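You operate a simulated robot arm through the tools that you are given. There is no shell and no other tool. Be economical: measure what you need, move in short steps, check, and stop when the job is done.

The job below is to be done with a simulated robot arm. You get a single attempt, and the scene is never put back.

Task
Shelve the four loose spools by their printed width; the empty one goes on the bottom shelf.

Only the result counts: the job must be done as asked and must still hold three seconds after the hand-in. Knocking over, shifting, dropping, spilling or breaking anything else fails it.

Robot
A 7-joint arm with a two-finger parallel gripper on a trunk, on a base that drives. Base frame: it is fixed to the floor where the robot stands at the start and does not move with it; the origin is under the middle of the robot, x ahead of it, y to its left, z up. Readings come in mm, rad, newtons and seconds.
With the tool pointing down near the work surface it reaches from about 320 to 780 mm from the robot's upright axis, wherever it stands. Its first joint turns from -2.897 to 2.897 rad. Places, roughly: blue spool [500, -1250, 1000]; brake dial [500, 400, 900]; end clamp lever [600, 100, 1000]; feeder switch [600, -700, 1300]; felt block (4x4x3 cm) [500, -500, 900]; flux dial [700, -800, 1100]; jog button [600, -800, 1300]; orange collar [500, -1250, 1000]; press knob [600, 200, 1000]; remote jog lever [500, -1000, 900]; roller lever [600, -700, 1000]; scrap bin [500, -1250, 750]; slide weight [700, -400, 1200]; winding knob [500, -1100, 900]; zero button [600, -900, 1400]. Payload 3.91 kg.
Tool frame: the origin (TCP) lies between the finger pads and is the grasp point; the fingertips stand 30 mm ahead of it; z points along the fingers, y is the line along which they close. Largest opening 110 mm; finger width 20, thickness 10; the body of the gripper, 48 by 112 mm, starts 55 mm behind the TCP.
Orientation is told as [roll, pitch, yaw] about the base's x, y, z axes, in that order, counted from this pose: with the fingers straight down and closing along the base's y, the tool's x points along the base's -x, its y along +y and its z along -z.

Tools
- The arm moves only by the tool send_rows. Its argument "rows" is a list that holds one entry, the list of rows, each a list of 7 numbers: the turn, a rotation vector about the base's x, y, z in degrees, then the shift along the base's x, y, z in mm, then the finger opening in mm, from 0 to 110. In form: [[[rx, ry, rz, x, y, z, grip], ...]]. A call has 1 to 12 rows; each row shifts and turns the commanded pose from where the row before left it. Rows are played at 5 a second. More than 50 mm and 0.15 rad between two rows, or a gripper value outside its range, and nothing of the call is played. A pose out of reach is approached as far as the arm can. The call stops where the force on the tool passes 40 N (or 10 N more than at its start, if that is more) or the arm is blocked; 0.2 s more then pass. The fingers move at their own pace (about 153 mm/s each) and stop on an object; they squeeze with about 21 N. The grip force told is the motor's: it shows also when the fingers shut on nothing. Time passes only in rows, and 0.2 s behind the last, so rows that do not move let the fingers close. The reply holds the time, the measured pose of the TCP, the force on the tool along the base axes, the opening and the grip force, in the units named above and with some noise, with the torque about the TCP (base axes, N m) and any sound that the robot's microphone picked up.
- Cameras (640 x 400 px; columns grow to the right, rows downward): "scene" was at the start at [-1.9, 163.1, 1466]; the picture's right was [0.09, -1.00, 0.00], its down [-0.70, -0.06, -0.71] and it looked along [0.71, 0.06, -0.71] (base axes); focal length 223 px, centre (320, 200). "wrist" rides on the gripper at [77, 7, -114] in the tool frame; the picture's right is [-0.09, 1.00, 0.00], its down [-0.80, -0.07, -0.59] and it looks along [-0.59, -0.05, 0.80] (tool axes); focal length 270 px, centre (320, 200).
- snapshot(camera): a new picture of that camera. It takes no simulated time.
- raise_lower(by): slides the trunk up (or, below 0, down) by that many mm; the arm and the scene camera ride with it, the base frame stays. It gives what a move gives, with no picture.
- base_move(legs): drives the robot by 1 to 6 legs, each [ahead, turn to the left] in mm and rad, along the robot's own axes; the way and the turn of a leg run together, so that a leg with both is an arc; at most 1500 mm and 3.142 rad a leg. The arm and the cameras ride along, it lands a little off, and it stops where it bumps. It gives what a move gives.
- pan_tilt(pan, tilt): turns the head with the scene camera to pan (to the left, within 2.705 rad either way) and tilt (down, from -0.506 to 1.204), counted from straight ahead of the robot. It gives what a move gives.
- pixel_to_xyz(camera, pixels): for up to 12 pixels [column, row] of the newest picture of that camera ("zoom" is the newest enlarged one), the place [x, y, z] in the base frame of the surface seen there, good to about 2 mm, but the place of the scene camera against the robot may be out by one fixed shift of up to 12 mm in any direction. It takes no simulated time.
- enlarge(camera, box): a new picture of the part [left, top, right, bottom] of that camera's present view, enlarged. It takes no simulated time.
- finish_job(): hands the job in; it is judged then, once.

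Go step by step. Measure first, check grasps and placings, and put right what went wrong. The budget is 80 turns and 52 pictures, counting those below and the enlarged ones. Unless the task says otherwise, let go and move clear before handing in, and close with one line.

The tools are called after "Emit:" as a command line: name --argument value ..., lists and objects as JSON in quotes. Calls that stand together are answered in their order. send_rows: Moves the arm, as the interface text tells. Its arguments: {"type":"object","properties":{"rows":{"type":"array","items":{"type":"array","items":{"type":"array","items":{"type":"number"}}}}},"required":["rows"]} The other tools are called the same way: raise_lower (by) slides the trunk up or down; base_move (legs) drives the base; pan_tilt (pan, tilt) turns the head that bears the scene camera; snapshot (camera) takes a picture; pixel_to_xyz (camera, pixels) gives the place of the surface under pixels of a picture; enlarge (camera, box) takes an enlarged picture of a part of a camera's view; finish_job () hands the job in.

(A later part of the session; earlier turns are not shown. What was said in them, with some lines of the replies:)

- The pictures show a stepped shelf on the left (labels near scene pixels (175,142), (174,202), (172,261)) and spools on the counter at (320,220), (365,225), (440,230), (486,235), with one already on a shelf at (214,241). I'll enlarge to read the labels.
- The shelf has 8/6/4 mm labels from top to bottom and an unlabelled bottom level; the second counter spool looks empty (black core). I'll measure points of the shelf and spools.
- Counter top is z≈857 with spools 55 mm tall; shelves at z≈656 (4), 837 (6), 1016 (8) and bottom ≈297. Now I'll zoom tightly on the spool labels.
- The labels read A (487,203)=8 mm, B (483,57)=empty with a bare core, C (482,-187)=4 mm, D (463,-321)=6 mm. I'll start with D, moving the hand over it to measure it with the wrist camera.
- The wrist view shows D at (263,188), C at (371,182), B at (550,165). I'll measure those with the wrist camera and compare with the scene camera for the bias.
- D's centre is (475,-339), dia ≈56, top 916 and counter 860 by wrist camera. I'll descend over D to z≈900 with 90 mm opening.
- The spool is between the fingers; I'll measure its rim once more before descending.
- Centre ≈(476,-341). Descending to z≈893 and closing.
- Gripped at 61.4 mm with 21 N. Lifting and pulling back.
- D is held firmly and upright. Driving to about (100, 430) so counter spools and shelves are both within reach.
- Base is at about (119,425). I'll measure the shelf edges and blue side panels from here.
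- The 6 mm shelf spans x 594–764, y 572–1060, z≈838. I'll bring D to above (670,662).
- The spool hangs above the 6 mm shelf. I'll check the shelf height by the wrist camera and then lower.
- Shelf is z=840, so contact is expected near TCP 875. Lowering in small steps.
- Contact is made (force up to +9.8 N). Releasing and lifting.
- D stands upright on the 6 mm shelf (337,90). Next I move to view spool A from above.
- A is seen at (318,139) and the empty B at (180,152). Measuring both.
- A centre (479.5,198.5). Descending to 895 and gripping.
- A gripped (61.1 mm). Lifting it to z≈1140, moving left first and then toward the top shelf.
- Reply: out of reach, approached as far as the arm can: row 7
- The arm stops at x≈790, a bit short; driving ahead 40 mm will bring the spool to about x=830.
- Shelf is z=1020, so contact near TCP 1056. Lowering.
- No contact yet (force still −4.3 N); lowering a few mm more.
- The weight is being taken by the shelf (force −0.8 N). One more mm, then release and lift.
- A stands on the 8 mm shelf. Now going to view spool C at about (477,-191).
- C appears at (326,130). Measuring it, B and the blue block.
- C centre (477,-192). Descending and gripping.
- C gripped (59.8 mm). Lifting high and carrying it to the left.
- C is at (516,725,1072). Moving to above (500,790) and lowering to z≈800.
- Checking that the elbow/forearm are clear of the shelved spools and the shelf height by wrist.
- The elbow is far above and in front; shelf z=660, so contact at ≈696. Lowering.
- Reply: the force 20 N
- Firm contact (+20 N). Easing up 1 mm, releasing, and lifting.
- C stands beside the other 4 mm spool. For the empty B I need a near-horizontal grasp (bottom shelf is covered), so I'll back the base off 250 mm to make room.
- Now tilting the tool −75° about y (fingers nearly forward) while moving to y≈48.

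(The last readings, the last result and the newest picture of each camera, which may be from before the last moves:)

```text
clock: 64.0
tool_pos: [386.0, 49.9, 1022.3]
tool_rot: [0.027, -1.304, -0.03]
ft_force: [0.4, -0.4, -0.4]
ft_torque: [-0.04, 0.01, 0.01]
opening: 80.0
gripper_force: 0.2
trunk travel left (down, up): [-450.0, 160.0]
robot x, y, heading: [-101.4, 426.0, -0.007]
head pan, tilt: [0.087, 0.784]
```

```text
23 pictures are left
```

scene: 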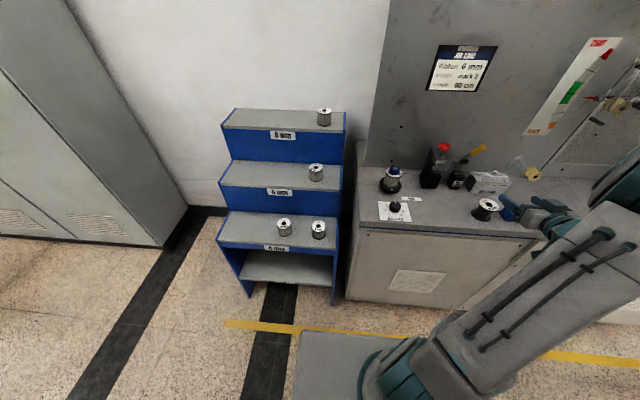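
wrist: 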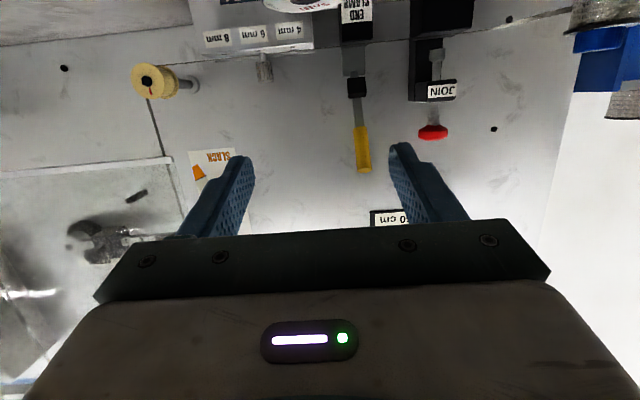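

Tilt is good and clear. Descending in front of B to z≈888.

Emit:
send_rows --rows '[[[0, 0, 0, -2, -0.5, -45, 80], [0, 0, 0, 0, 0, -45, 80], [0, 0, 0, 0, 0, -43, 80], [0, 0, 0, 0, 0, 0, 80]]]'

Emit:
snapshot --camera "wrist"

Emit:
enlarge --camera "scene" --box '[440, 160, 600, 260]'

```text
clock: 65.0
tool_pos: [382.0, 52.6, 890.3]
tool_rot: [0.025, -1.302, -0.028]
ft_force: [1.6, -0.6, -0.4]
ft_torque: [-0.05, 0.03, 0.02]
opening: 80.2
gripper_force: 0.0
trunk travel left (down, up): [-450.0, 160.0]
robot x, y, heading: [-103.3, 425.2, -0.006]
head pan, tilt: [0.087, 0.784]
```

```text
22 pictures are left
```

wrist: 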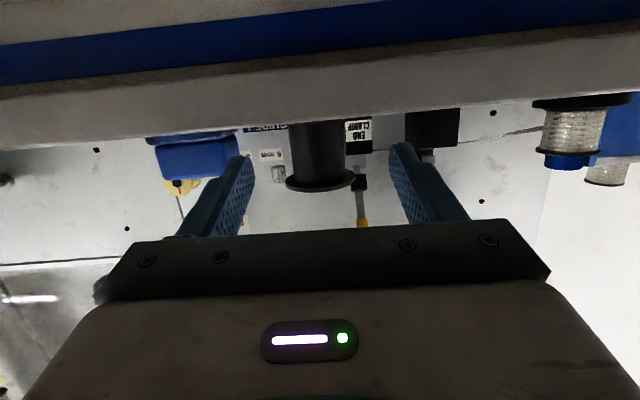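

```text
4.00 times, centred on (520, 210) of scene
```

zoom: 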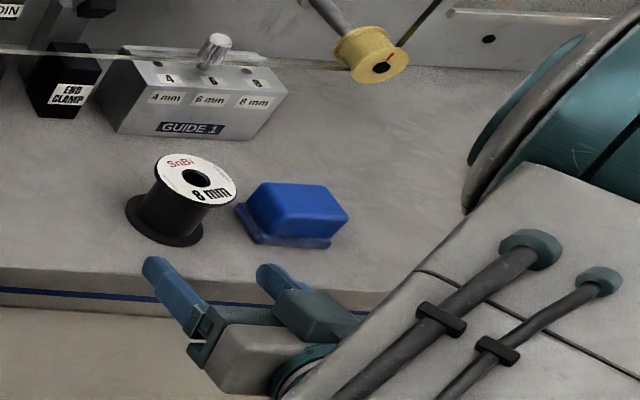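

The spool (318,150) is centred between the fingers. I'll check the blue block's edge relative to the right finger before advancing.

Emit:
pixel_to_xyz --camera "zoom" --pixels '[[242, 215], [250, 238], [255, 190], [260, 275], [150, 265], [128, 210], [202, 235], [170, 170], [235, 190]]'

Emit:
pixel_to_xyz --camera "wrist" --pixels '[[288, 150], [318, 150], [345, 150], [286, 183], [354, 183], [240, 145], [248, 160], [393, 150]]'

```text
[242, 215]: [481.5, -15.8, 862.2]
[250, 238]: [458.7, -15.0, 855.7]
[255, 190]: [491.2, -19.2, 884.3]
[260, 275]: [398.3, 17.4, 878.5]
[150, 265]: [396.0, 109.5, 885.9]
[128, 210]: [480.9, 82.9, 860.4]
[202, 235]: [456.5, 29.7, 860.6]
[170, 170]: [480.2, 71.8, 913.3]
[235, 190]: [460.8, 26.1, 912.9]
```

```text
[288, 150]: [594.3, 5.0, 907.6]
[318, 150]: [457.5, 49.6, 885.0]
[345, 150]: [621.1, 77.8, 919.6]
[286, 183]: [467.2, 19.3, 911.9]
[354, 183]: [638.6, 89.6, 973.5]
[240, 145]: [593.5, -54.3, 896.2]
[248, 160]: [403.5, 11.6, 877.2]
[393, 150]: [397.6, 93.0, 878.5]
```

Clear: block edge is y≈−16, finger's outer side ≈2. Advancing 98 mm and closing.

Emit:
send_rows --rows '[[[0, 0, 0, 33, -1, 0, 80], [0, 0, 0, 33, -1, -1, 80], [0, 0, 0, 32, -1, -1, 80], [0, 0, 0, 0, 0, 0, 80], [0, 0, 0, 0, 0, 0, 30], [0, 0, 0, 0, 0, 0, 30], [0, 0, 0, 0, 0, 0, 30]]]'

Emit:
enlarge --camera "scene" --box '[440, 160, 600, 260]'

```text
clock: 66.6
tool_pos: [480.6, 47.4, 886.3]
tool_rot: [0.029, -1.302, -0.029]
ft_force: [0.3, 0.4, -0.2]
ft_torque: [0.0, -0.01, 0.0]
opening: 59.6
gripper_force: 21.0
trunk travel left (down, up): [-450.0, 160.0]
robot x, y, heading: [-101.6, 423.9, -0.006]
head pan, tilt: [0.087, 0.784]
```

```text
4.00 times, centred on (520, 210) of scene
```

zoom: 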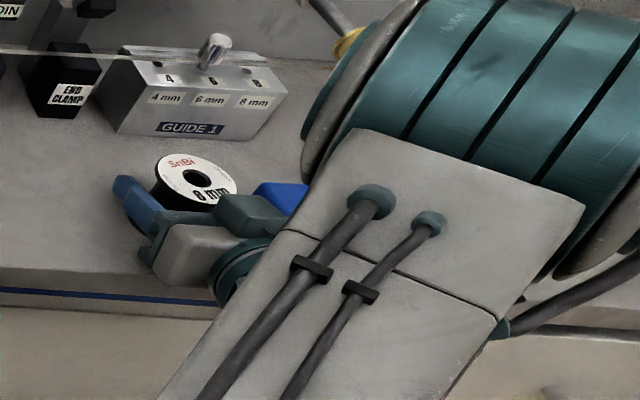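

Gripped at 59.6 mm with 21 N. Lifting gently and backing out.

Emit:
send_rows --rows '[[[0, 0, 0, 0, 0, 15, 30], [0, 0, 0, 0, 0, 25, 30], [0, 0, 0, 0, 0, 40, 30], [0, 0, 0, -20, 10, 20, 30], [0, 0, 0, -45, 15, 0, 30], [0, 0, 0, -30, 30, 0, 30], [0, 0, 0, 0, 0, 0, 30]]]'

Emit:
snapshot --camera "wrist"

Emit:
snapshot --camera "scene"

```text
clock: 68.2
tool_pos: [385.0, 100.6, 985.3]
tool_rot: [0.028, -1.303, -0.028]
ft_force: [0.3, -0.4, -0.8]
ft_torque: [-0.01, 0.0, -0.04]
opening: 60.0
gripper_force: 21.0
trunk travel left (down, up): [-450.0, 160.0]
robot x, y, heading: [-98.7, 427.6, -0.007]
head pan, tilt: [0.087, 0.784]
```

```text
19 pictures are left
```

wrist: 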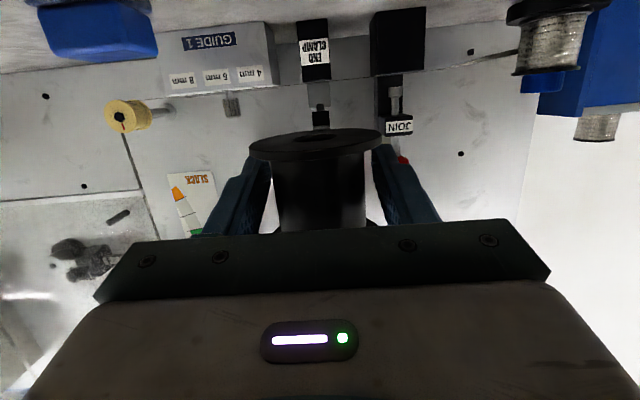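

```text
18 pictures are left
```

scene: 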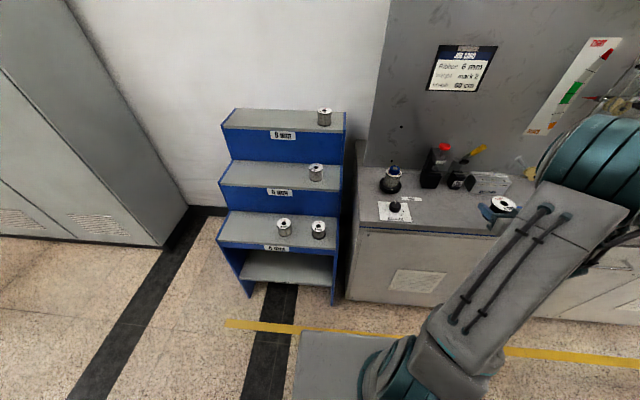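

B is held upright. Measuring the bottom shelf's extents, and the overhang above it.

Emit:
pixel_to_xyz --camera "scene" --pixels '[[290, 279], [290, 270], [260, 260], [320, 275], [320, 283], [245, 275], [247, 290], [334, 300], [290, 248], [290, 253], [330, 262], [225, 255]]'

Emit:
enlarge --camera "scene" --box '[210, 230, 350, 317]'

```text
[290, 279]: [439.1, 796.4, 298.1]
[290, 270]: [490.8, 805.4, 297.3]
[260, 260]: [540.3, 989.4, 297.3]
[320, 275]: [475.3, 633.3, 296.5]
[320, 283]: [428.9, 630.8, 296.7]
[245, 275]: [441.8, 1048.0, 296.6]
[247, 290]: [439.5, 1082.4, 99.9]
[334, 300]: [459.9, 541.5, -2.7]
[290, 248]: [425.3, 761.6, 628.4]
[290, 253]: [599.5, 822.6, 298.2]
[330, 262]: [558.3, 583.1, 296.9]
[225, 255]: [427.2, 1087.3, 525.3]
```

```text
4.57 times, centred on (280, 274) of scene
```

zoom: 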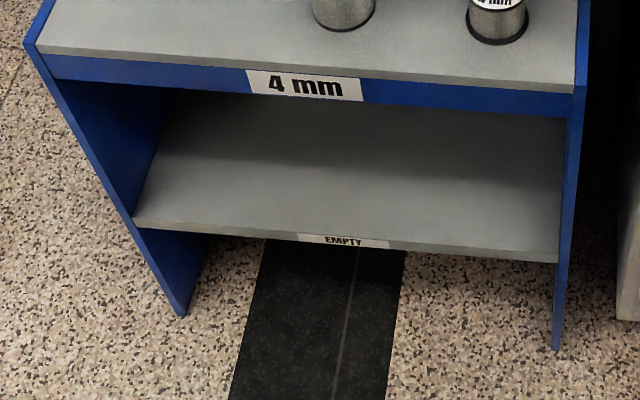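

The bottom shelf bears an "EMPTY" label, z≈301, x 425–600. I carry B left at constant height, staying in front of everything.

Emit:
send_rows --rows '[[[0, 0, 0, 0, 48, 0, 30], [0, 0, 0, 0, 48, 0, 30], [0, 0, 0, 0, 48, 0, 30], [0, 0, 0, 0, 48, 0, 30], [0, 0, 0, 0, 48, 0, 30], [0, 0, 0, 0, 48, 0, 30], [0, 0, 0, 0, 48, 0, 30], [0, 0, 0, -6, 48, 0, 30], [0, 0, 0, -8, 48, 0, 30], [0, 0, 0, -8, 48, 0, 30], [0, 0, 0, -8, 48, 0, 30], [0, 0, 0, -8, 48, 0, 30]]]'

Emit:
snapshot --camera "scene"

```text
clock: 70.8
tool_pos: [394.9, 659.6, 996.8]
tool_rot: [0.025, -1.302, -0.024]
ft_force: [0.1, -0.3, 0.1]
ft_torque: [0.03, -0.01, 0.01]
opening: 59.7
gripper_force: 20.6
out of reach, approached as far as the arm can: row 4, 5, 6, 7
trunk travel left (down, up): [-450.0, 160.0]
robot x, y, heading: [-103.5, 427.7, -0.007]
head pan, tilt: [0.087, 0.784]
```

```text
16 pictures are left
```

scene: 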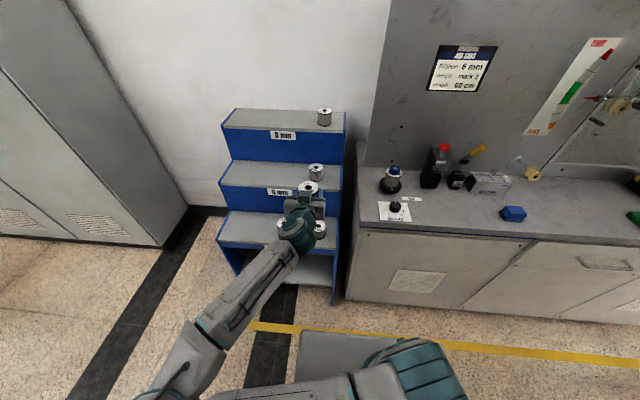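

The arm folded with its elbow to the left because the wrist was close in. I'll measure the elbow/forearm before lowering.

Emit:
pixel_to_xyz --camera "scene" --pixels '[[215, 340], [180, 370], [160, 395], [260, 280], [297, 230], [305, 188], [280, 390], [370, 380]]'

```text
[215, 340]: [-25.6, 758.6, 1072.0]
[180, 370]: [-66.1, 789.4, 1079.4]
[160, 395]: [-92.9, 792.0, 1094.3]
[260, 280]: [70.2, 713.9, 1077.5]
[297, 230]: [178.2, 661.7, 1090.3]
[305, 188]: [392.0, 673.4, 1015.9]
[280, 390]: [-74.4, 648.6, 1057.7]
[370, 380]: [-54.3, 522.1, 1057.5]
```

The elbow sits at (−80, 790, 1080), in free space. I'll back off 100 mm for room, then lower the trunk in two stages.

Emit:
base_move --legs '[[-100, 0]]'

Emit:
raise_lower --by -200

Emit:
snapshot --camera "scene"

```text
clock: 71.9
tool_pos: [297.1, 659.7, 997.0]
tool_rot: [0.027, -1.304, -0.029]
ft_force: [-1.3, -0.9, -0.1]
ft_torque: [-0.04, 0.02, -0.01]
opening: 59.9
gripper_force: 20.6
trunk travel left (down, up): [-450.0, 160.0]
robot x, y, heading: [-200.6, 427.6, -0.01]
head pan, tilt: [0.087, 0.784]
```

```text
clock: 74.1
tool_pos: [297.8, 658.8, 796.9]
tool_rot: [0.026, -1.302, -0.028]
ft_force: [0.2, 0.1, -0.7]
ft_torque: [0.0, 0.0, 0.02]
opening: 59.7
gripper_force: 20.8
trunk travel left (down, up): [-250.0, 360.0]
robot x, y, heading: [-199.9, 426.9, -0.011]
head pan, tilt: [0.087, 0.784]
```

```text
15 pictures are left
```

scene: 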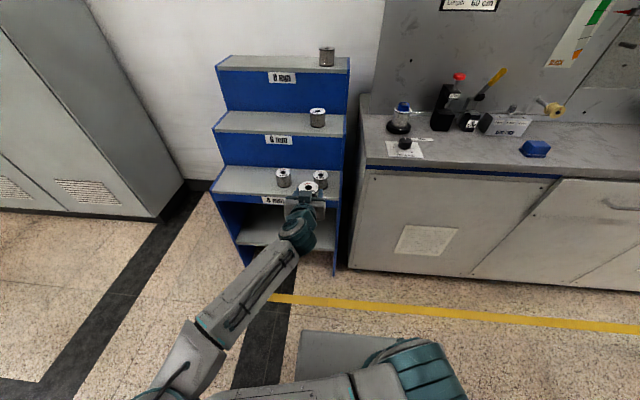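

Clear all around. Lowering the remaining 250 mm.

Emit:
raise_lower --by -250

Emit:
send_rows --rows '[[[0, 0, 0, 4, 3, -30, 30], [0, 0, 0, 4, 3, -30, 30], [0, 0, 0, 4, 3, -30, 30], [0, 0, 0, 4, 3, -30, 30], [0, 0, 0, 4, 3, -30, 30], [0, 0, 0, 0, 3, -25, 30], [0, 0, 0, 0, 0, 0, 30]]]'

Emit:
snapshot --camera "scene"

Emit:
snapshot --camera "wrist"

```text
clock: 76.7
tool_pos: [297.8, 659.4, 547.2]
tool_rot: [0.026, -1.302, -0.026]
ft_force: [0.0, 1.0, -1.0]
ft_torque: [0.03, -0.01, 0.0]
opening: 59.7
gripper_force: 21.3
trunk travel left (down, up): [0.0, 610.0]
robot x, y, heading: [-200.5, 432.2, -0.01]
head pan, tilt: [0.087, 0.784]
```

```text
clock: 78.2
tool_pos: [319.9, 678.9, 380.8]
tool_rot: [0.192, -1.288, -0.204]
ft_force: [0.0, -0.2, -0.4]
ft_torque: [-0.01, -0.01, 0.01]
opening: 59.6
gripper_force: 20.8
trunk travel left (down, up): [0.0, 610.0]
robot x, y, heading: [-202.1, 431.1, -0.012]
head pan, tilt: [0.087, 0.784]
```

```text
14 pictures are left
```

scene: 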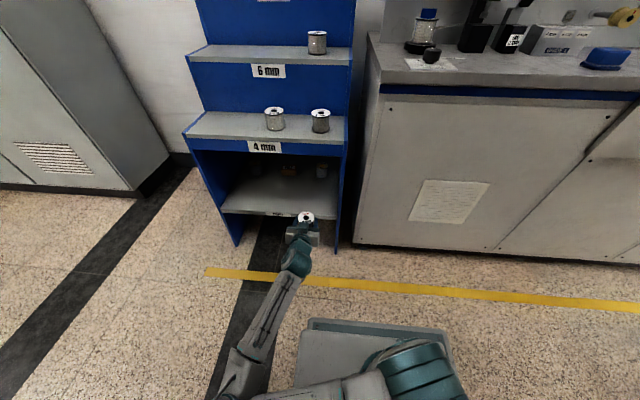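

```text
13 pictures are left
```

wrist: 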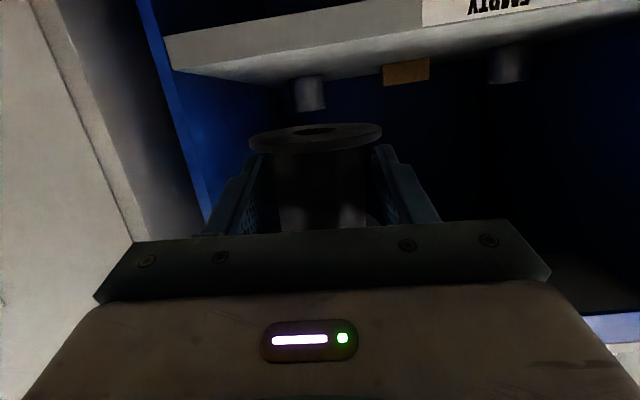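

The bottom shelf already holds items at its back (wrist (310,92), (508,65), brown box (405,72)). The tool also deviated by a few degrees; I'll let it settle and measure those items.

Emit:
enlarge --camera "scene" --box '[190, 120, 370, 250]'

Emit:
send_rows --rows '[[[0, 0, 0, 0, 0, 0, 30], [0, 0, 0, 0, 0, 0, 30]]]'

Emit:
pixel_to_xyz --camera "scene" --pixels '[[322, 170], [257, 172], [287, 170], [290, 190], [322, 178], [330, 200], [235, 205], [287, 176]]'

Emit:
pixel_to_xyz --camera "wrist" --pixels '[[310, 95], [508, 68], [405, 72], [310, 60], [470, 8], [290, 145], [340, 147]]'

```text
3.08 times, centred on (280, 185) of scene
```

zoom: 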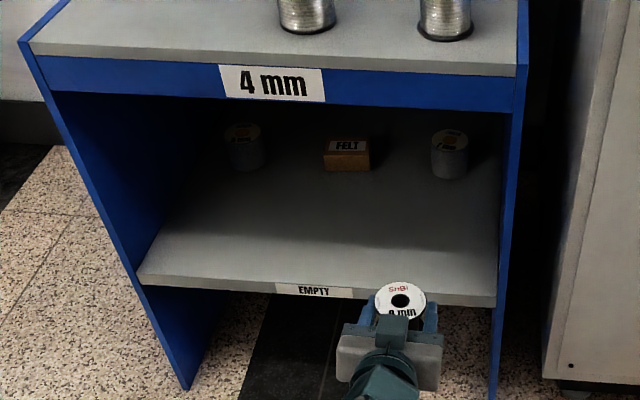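

```text
clock: 78.8
tool_pos: [319.0, 678.2, 381.2]
tool_rot: [0.188, -1.287, -0.199]
ft_force: [-0.8, -0.3, 0.4]
ft_torque: [-0.02, 0.02, 0.02]
opening: 59.7
gripper_force: 21.0
trunk travel left (down, up): [0.0, 610.0]
robot x, y, heading: [-197.8, 428.6, -0.006]
head pan, tilt: [0.087, 0.784]
```

```text
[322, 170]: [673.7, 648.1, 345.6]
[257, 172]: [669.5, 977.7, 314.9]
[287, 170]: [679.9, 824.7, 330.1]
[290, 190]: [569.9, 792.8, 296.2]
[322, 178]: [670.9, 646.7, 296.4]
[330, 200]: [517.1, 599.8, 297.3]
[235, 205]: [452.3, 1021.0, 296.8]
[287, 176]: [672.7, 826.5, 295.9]
```

```text
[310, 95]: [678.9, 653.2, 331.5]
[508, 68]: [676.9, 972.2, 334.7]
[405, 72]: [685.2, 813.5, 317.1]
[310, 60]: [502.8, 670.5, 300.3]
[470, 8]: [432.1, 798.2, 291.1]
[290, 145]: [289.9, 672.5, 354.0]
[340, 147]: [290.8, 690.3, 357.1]
```

Back items are at x≥640, clear of my spot (≈485–500). The arm seems near a joint limit here; I'll try advancing at this height to see if the orientation recovers.

Emit:
send_rows --rows '[[[0, 0, 0, 20, 3, 0, 30], [0, 0, 0, 20, 3, 0, 30], [0, 0, 0, 20, 3, 0, 30], [0, 0, 0, 20, 3, 0, 30], [0, 0, 0, 20, 3, 0, 30], [0, 0, 0, 0, 0, 0, 30]]]'

```text
clock: 80.2
tool_pos: [413.7, 706.7, 379.7]
tool_rot: [0.139, -1.298, -0.123]
ft_force: [-0.2, 0.3, -0.5]
ft_torque: [-0.04, -0.01, 0.01]
opening: 59.9
gripper_force: 21.1
trunk travel left (down, up): [0.0, 610.0]
robot x, y, heading: [-203.0, 428.9, -0.008]
head pan, tilt: [0.087, 0.784]
```

Orientation improves as it extends. Advancing to x≈490 and then testing descent.

Emit:
send_rows --rows '[[[0, 0, 0, 20, 2, 0, 30], [0, 0, 0, 20, 2, 0, 30], [0, 0, 0, 20, 2, 0, 30], [0, 0, 0, 15, 2, 0, 30], [0, 0, 0, 0, 0, 0, 30]]]'

Emit:
snapshot --camera "scene"

```text
clock: 81.5
tool_pos: [493.1, 706.6, 376.5]
tool_rot: [0.079, -1.302, -0.072]
ft_force: [-0.4, 0.5, -0.4]
ft_torque: [-0.01, -0.03, 0.01]
opening: 59.7
gripper_force: 20.9
trunk travel left (down, up): [0.0, 610.0]
robot x, y, heading: [-201.9, 427.3, -0.006]
head pan, tilt: [0.087, 0.784]
```

```text
11 pictures are left
```

scene: 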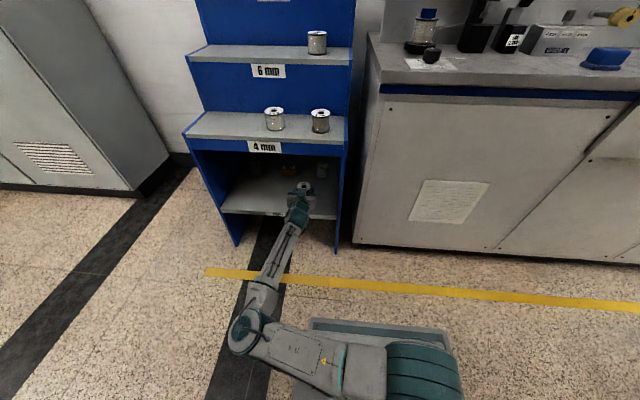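

Extension helps, so I'll back the base 110 mm (spool retreats straight out) and extend the arm again.

Emit:
base_move --legs '[[-110, 0]]'

Emit:
send_rows --rows '[[[0, 0, 0, 22, 0, 0, 30], [0, 0, 0, 22, 0, 0, 30], [0, 0, 0, 22, 0, 0, 30], [0, 0, 0, 22, 0, 0, 30], [0, 0, 0, 20, 0, 0, 30], [0, 0, 0, 0, 0, -8, 30], [0, 0, 0, 0, 0, -8, 30], [0, 0, 0, 0, 0, 0, 30]]]'

```text
clock: 82.6
tool_pos: [382.7, 706.0, 376.7]
tool_rot: [0.08, -1.304, -0.076]
ft_force: [0.7, 0.4, -0.2]
ft_torque: [0.0, -0.02, -0.01]
opening: 59.7
gripper_force: 21.5
trunk travel left (down, up): [0.0, 610.0]
robot x, y, heading: [-312.4, 427.8, -0.006]
head pan, tilt: [0.087, 0.784]
```

```text
clock: 84.4
tool_pos: [492.4, 706.8, 360.1]
tool_rot: [0.083, -1.303, -0.074]
ft_force: [0.5, -1.0, -0.7]
ft_torque: [0.01, -0.01, -0.02]
opening: 59.9
gripper_force: 20.9
trunk travel left (down, up): [0.0, 610.0]
robot x, y, heading: [-310.9, 431.1, -0.004]
head pan, tilt: [0.087, 0.784]
```

Now tracking accurately, and the spool's tilt is under 1°. Lowering toward the shelf (contact ≈327).

Emit:
send_rows --rows '[[[0, 0, 0, 0, 0, -14, 30], [0, 0, 0, 0, 0, -13, 30], [0, 0, 0, 0, 0, 0, 30]]]'

Emit:
enlarge --camera "scene" --box '[190, 120, 370, 250]'

Emit:
snapshot --camera "wrist"

```text
clock: 85.2
tool_pos: [491.8, 706.3, 332.7]
tool_rot: [0.081, -1.305, -0.077]
ft_force: [-0.8, 0.2, 0.6]
ft_torque: [0.0, 0.0, 0.0]
opening: 59.9
gripper_force: 21.2
trunk travel left (down, up): [0.0, 610.0]
robot x, y, heading: [-311.1, 429.8, -0.007]
head pan, tilt: [0.087, 0.784]
```

```text
3.08 times, centred on (280, 185) of scene
```

zoom: 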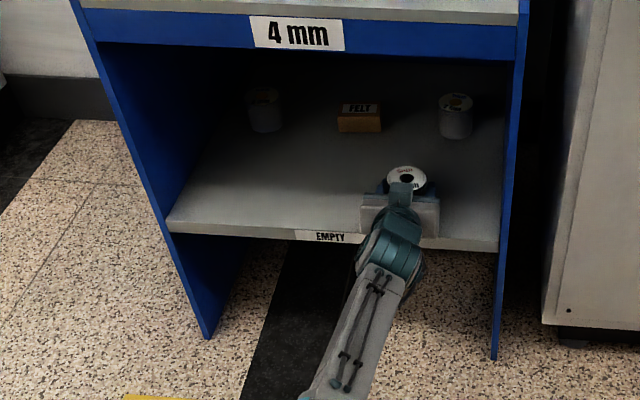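

```text
9 pictures are left
```

wrist: 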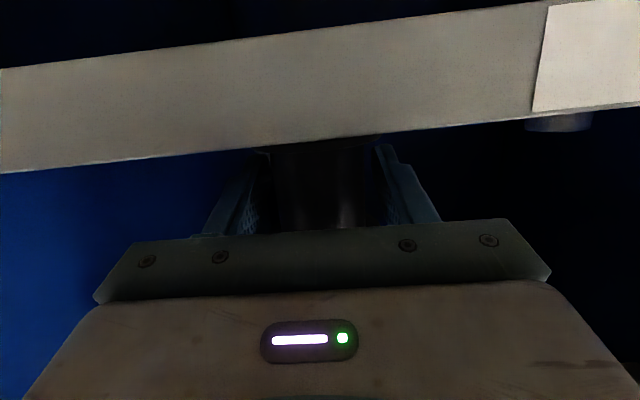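

The hand is over the shelf with the camera clear in front of the edge. Lowering in small steps.

Emit:
send_rows --rows '[[[0, 0, 0, 0, 0, -2.5, 30], [0, 0, 0, 0, 0, -1.5, 30], [0, 0, 0, 0, 0, -1, 30], [0, 0, 0, 0, 0, 0, 30]]]'

```text
clock: 86.2
tool_pos: [490.8, 708.1, 327.9]
tool_rot: [0.082, -1.305, -0.073]
ft_force: [-0.1, 0.2, 1.3]
ft_torque: [-0.08, 0.0, 0.0]
opening: 59.6
gripper_force: 20.6
trunk travel left (down, up): [0.0, 610.0]
robot x, y, heading: [-310.7, 430.7, -0.003]
head pan, tilt: [0.087, 0.784]
```

Emit:
send_rows --rows '[[[0, 0, 0, 0, 0, -1, 30], [0, 0, 0, 0, 0, 0, 30]]]'

```text
clock: 86.8
tool_pos: [490.9, 707.5, 329.1]
tool_rot: [0.081, -1.307, -0.074]
ft_force: [0.2, -2.1, 5.3]
ft_torque: [-0.18, -0.03, -0.02]
opening: 59.7
gripper_force: 21.0
trunk travel left (down, up): [0.0, 610.0]
robot x, y, heading: [-307.0, 429.8, -0.007]
head pan, tilt: [0.087, 0.784]
```

Contact confirmed (+5 N). Opening and backing straight out.

Emit:
send_rows --rows '[[[0, 0, 0, 0, 0, 0, 85], [0, 0, 0, 0, 0, 0, 85], [0, 0, 0, -15, 0, 1, 85], [0, 0, 0, -30, 0, 1, 85], [0, 0, 0, -30, 0, 1, 85], [0, 0, 0, -30, 0, 1, 85], [0, 0, 0, 0, 0, 0, 85]]]'

Emit:
enlarge --camera "scene" --box '[190, 120, 370, 250]'

```text
clock: 88.0
tool_pos: [474.9, 613.8, 348.0]
tool_rot: [0.225, -1.304, -0.35]
ft_force: [-4.2, 21.0, -2.8]
ft_torque: [0.04, -0.07, -0.28]
opening: 75.3
gripper_force: 0.0
trunk travel left (down, up): [0.0, 610.0]
robot x, y, heading: [-310.5, 430.9, 0.018]
head pan, tilt: [0.087, 0.784]
stopped in row 5: the force on the tool passed its limit (the readings are from after the stop); the commanded pose is now the measured one
```

```text
3.08 times, centred on (280, 185) of scene
```

zoom: 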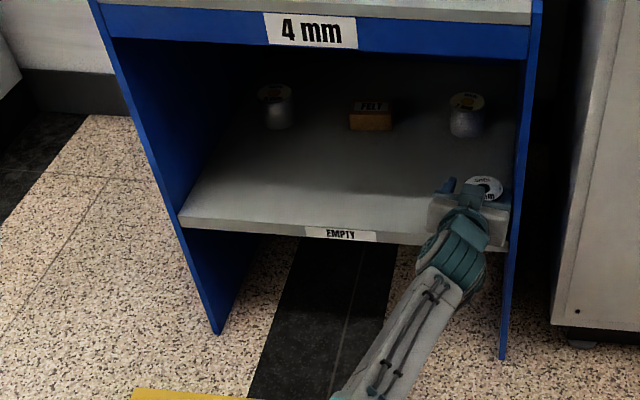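

The arm jumped sideways (y 708→614) while retreating, pushing the spool to the right; it still stands at zoom (484,188). I'll measure before touching anything.

Emit:
pixel_to_xyz --camera "zoom" --pixels '[[484, 182], [468, 186], [500, 190], [448, 185], [495, 215], [512, 150], [465, 125], [505, 280], [440, 210], [370, 105], [500, 175], [275, 120]]'

Emit:
snapshot --camera "wrist"

```text
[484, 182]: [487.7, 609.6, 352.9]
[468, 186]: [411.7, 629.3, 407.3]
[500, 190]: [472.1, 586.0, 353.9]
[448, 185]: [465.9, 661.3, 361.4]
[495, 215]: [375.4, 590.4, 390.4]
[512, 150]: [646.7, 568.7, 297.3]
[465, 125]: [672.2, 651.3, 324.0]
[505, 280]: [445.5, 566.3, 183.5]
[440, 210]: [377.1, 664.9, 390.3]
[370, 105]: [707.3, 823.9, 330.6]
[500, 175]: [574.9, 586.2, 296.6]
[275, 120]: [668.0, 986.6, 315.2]
```

```text
7 pictures are left
```

wrist: 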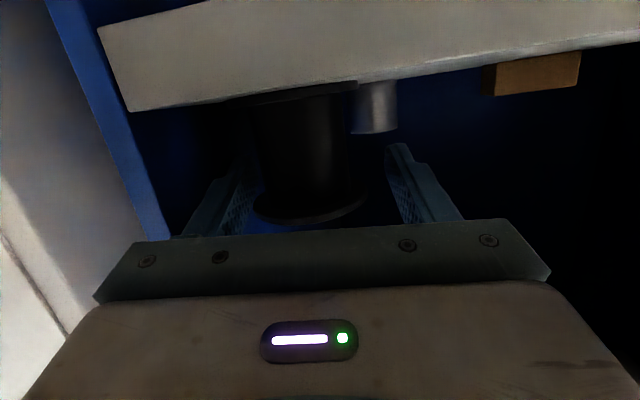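

The spool is upright at about (485,608), top 357, with the right finger between it and the side panel. I'll ease the hand 4 mm to +y at the present opening to relieve the push on the panel.

Emit:
send_rows --rows '[[[0, 0, 0, 0, 2, 0, 75], [0, 0, 0, 0, 2, 0, 75], [0, 0, 0, 0, 0, 0, 75]]]'

```text
clock: 88.8
tool_pos: [475.6, 608.3, 347.0]
tool_rot: [0.215, -1.306, -0.352]
ft_force: [-7.3, 18.0, -6.9]
ft_torque: [0.24, -0.08, -0.39]
opening: 67.1
gripper_force: 0.1
trunk travel left (down, up): [0.0, 610.0]
robot x, y, heading: [-307.4, 431.2, 0.012]
head pan, tilt: [0.087, 0.784]
```

The hand still leans right. I'll look at the whole arm.

Emit:
snapshot --camera "scene"

```text
6 pictures are left
```

scene: 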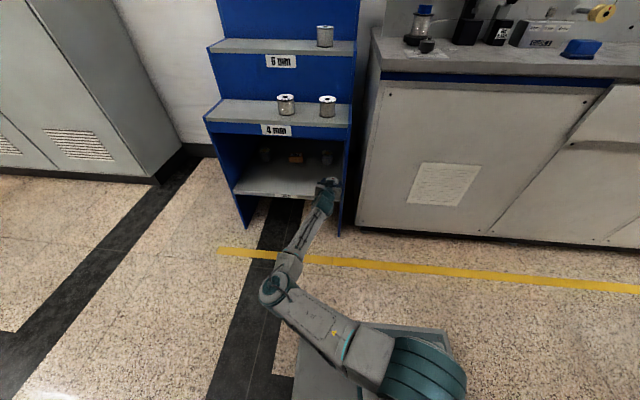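

The arm is free of obstacles, only the hand is pressed right. A small base turn to the left (0.02 rad ≈ +15 mm at the hand) will take it off the panel.

Emit:
base_move --legs '[[0, 0.018]]'

Emit:
send_rows --rows '[[[0, 0, 0, 0, 0, 0, 75]]]'

```text
clock: 89.5
tool_pos: [473.8, 617.9, 349.3]
tool_rot: [0.216, -1.31, -0.342]
ft_force: [-0.9, 0.4, 0.5]
ft_torque: [-0.01, -0.03, 0.05]
opening: 75.2
gripper_force: 0.5
trunk travel left (down, up): [0.0, 610.0]
robot x, y, heading: [-310.7, 429.8, 0.016]
head pan, tilt: [0.087, 0.784]
```

```text
clock: 89.9
tool_pos: [472.1, 618.2, 350.4]
tool_rot: [0.222, -1.31, -0.347]
ft_force: [-0.2, -0.2, -0.2]
ft_torque: [0.01, 0.01, -0.03]
opening: 74.8
gripper_force: 0.0
trunk travel left (down, up): [0.0, 610.0]
robot x, y, heading: [-310.5, 429.8, 0.024]
head pan, tilt: [0.087, 0.784]
```

Force is now zero. A wrist picture to see the gaps before backing out with the base.

Emit:
snapshot --camera "wrist"

Emit:
enlarge --camera "scene" --box '[290, 150, 370, 210]'

```text
5 pictures are left
```

wrist: 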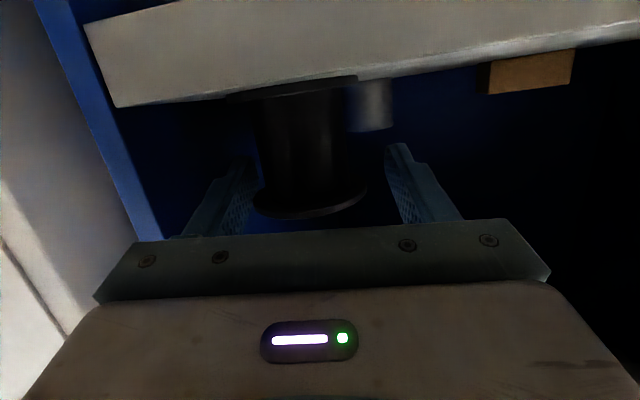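

```text
6.67 times, centred on (330, 180) of scene
```

zoom: 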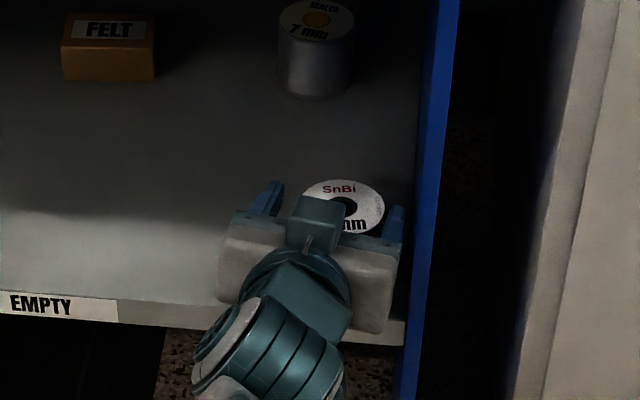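

The hand points about 0.12 rad to the right, so I back out along that line with an arc: −130 mm with +0.022 rad.

Emit:
base_move --legs '[[-130, 0.022]]'

Emit:
enlarge --camera "scene" --box '[220, 120, 380, 240]'

```text
clock: 91.4
tool_pos: [347.8, 624.4, 348.6]
tool_rot: [0.223, -1.309, -0.332]
ft_force: [-0.3, 0.1, -0.3]
ft_torque: [0.01, 0.0, -0.02]
opening: 74.9
gripper_force: 0.1
trunk travel left (down, up): [0.0, 610.0]
robot x, y, heading: [-432.6, 423.3, 0.035]
head pan, tilt: [0.087, 0.784]
stopped in leg 1: the robot was blocked; the commanded pose is now the measured one
```

```text
3.33 times, centred on (300, 180) of scene
```

zoom: 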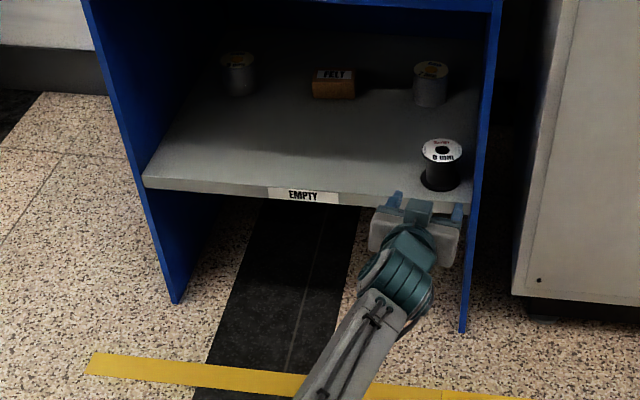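

The spool stands upright on the EMPTY shelf and the hand is out; the base stopped a few mm short, touching something behind. I'll check spool position and look behind.

Emit:
pixel_to_xyz --camera "zoom" --pixels '[[442, 142], [422, 150], [462, 152], [440, 190], [417, 205], [485, 130], [440, 160]]'

Emit:
pan_tilt --pan 2.7 --tilt 0.7

Emit:
snapshot --camera "scene"

```text
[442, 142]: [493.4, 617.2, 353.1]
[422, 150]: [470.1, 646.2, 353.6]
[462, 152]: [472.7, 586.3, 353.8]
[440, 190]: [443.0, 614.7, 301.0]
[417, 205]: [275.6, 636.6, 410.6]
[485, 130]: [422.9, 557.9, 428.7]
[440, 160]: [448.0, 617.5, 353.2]
```

```text
clock: 93.7
tool_pos: [347.4, 625.1, 349.2]
tool_rot: [0.222, -1.308, -0.333]
ft_force: [0.0, 0.4, 0.9]
ft_torque: [-0.03, 0.03, 0.0]
opening: 75.2
gripper_force: 0.0
trunk travel left (down, up): [0.0, 610.0]
robot x, y, heading: [-432.7, 421.7, 0.032]
head pan, tilt: [2.7, 0.7]
```

```text
2 pictures are left
```

scene: 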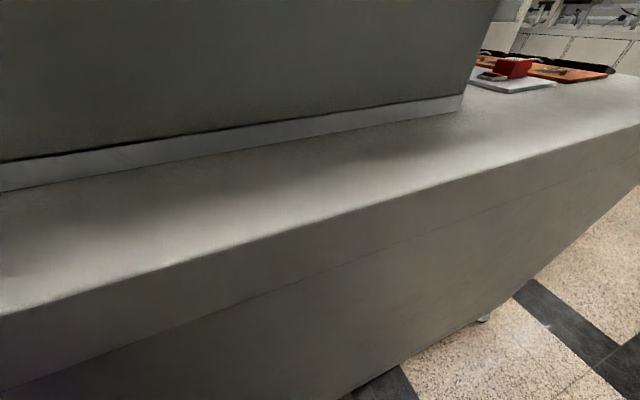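

Behind is only a heavy workbench, lightly touched, and nothing on it is disturbed. The spool's footprint (x 443–502, y 586–646) lies fully on the bottom shelf; I'll ease 10 mm off the bench.

Emit:
base_move --legs '[[12, 0]]'

Emit:
pan_tilt --pan 0.3 --tilt 0.3

Emit:
snapshot --camera "scene"

```text
clock: 94.5
tool_pos: [358.8, 625.7, 349.1]
tool_rot: [0.219, -1.308, -0.333]
ft_force: [0.7, 0.3, 0.0]
ft_torque: [0.0, -0.01, -0.01]
opening: 75.2
gripper_force: 0.0
trunk travel left (down, up): [0.0, 610.0]
robot x, y, heading: [-418.2, 427.4, 0.037]
head pan, tilt: [2.7, 0.7]
```

```text
clock: 96.7
tool_pos: [358.8, 626.1, 349.3]
tool_rot: [0.221, -1.309, -0.331]
ft_force: [-0.4, -1.0, -0.8]
ft_torque: [0.01, 0.02, -0.02]
opening: 75.0
gripper_force: 0.1
trunk travel left (down, up): [0.0, 610.0]
robot x, y, heading: [-420.9, 424.2, 0.034]
head pan, tilt: [0.3, 0.3]
```

```text
1 pictures are left
```

scene: 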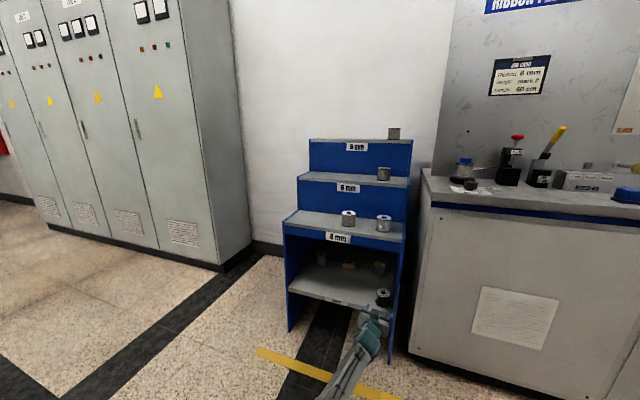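

All four spools stand upright: 8 mm on top (394,133), 6 mm (384,173), 4 mm (348,218) beside the one already there, and the empty one at the bottom (384,298). The hand is clear, so I'm handing in.

Emit:
finish_job

```text
The job is handed in.
```

All four spools are shelved and the job is handed in: 8 mm on the top shelf, 6 mm on the second, 4 mm on the third next to the one already there, and the empty one on the bottom shelf. While the hand was backing out of the bottom shelf, it swung sideways, slid the empty spool about 90 mm to the right and pressed on the side panel. The spool stayed upright and fully on the shelf. The base also lightly bumped the workbench behind it.
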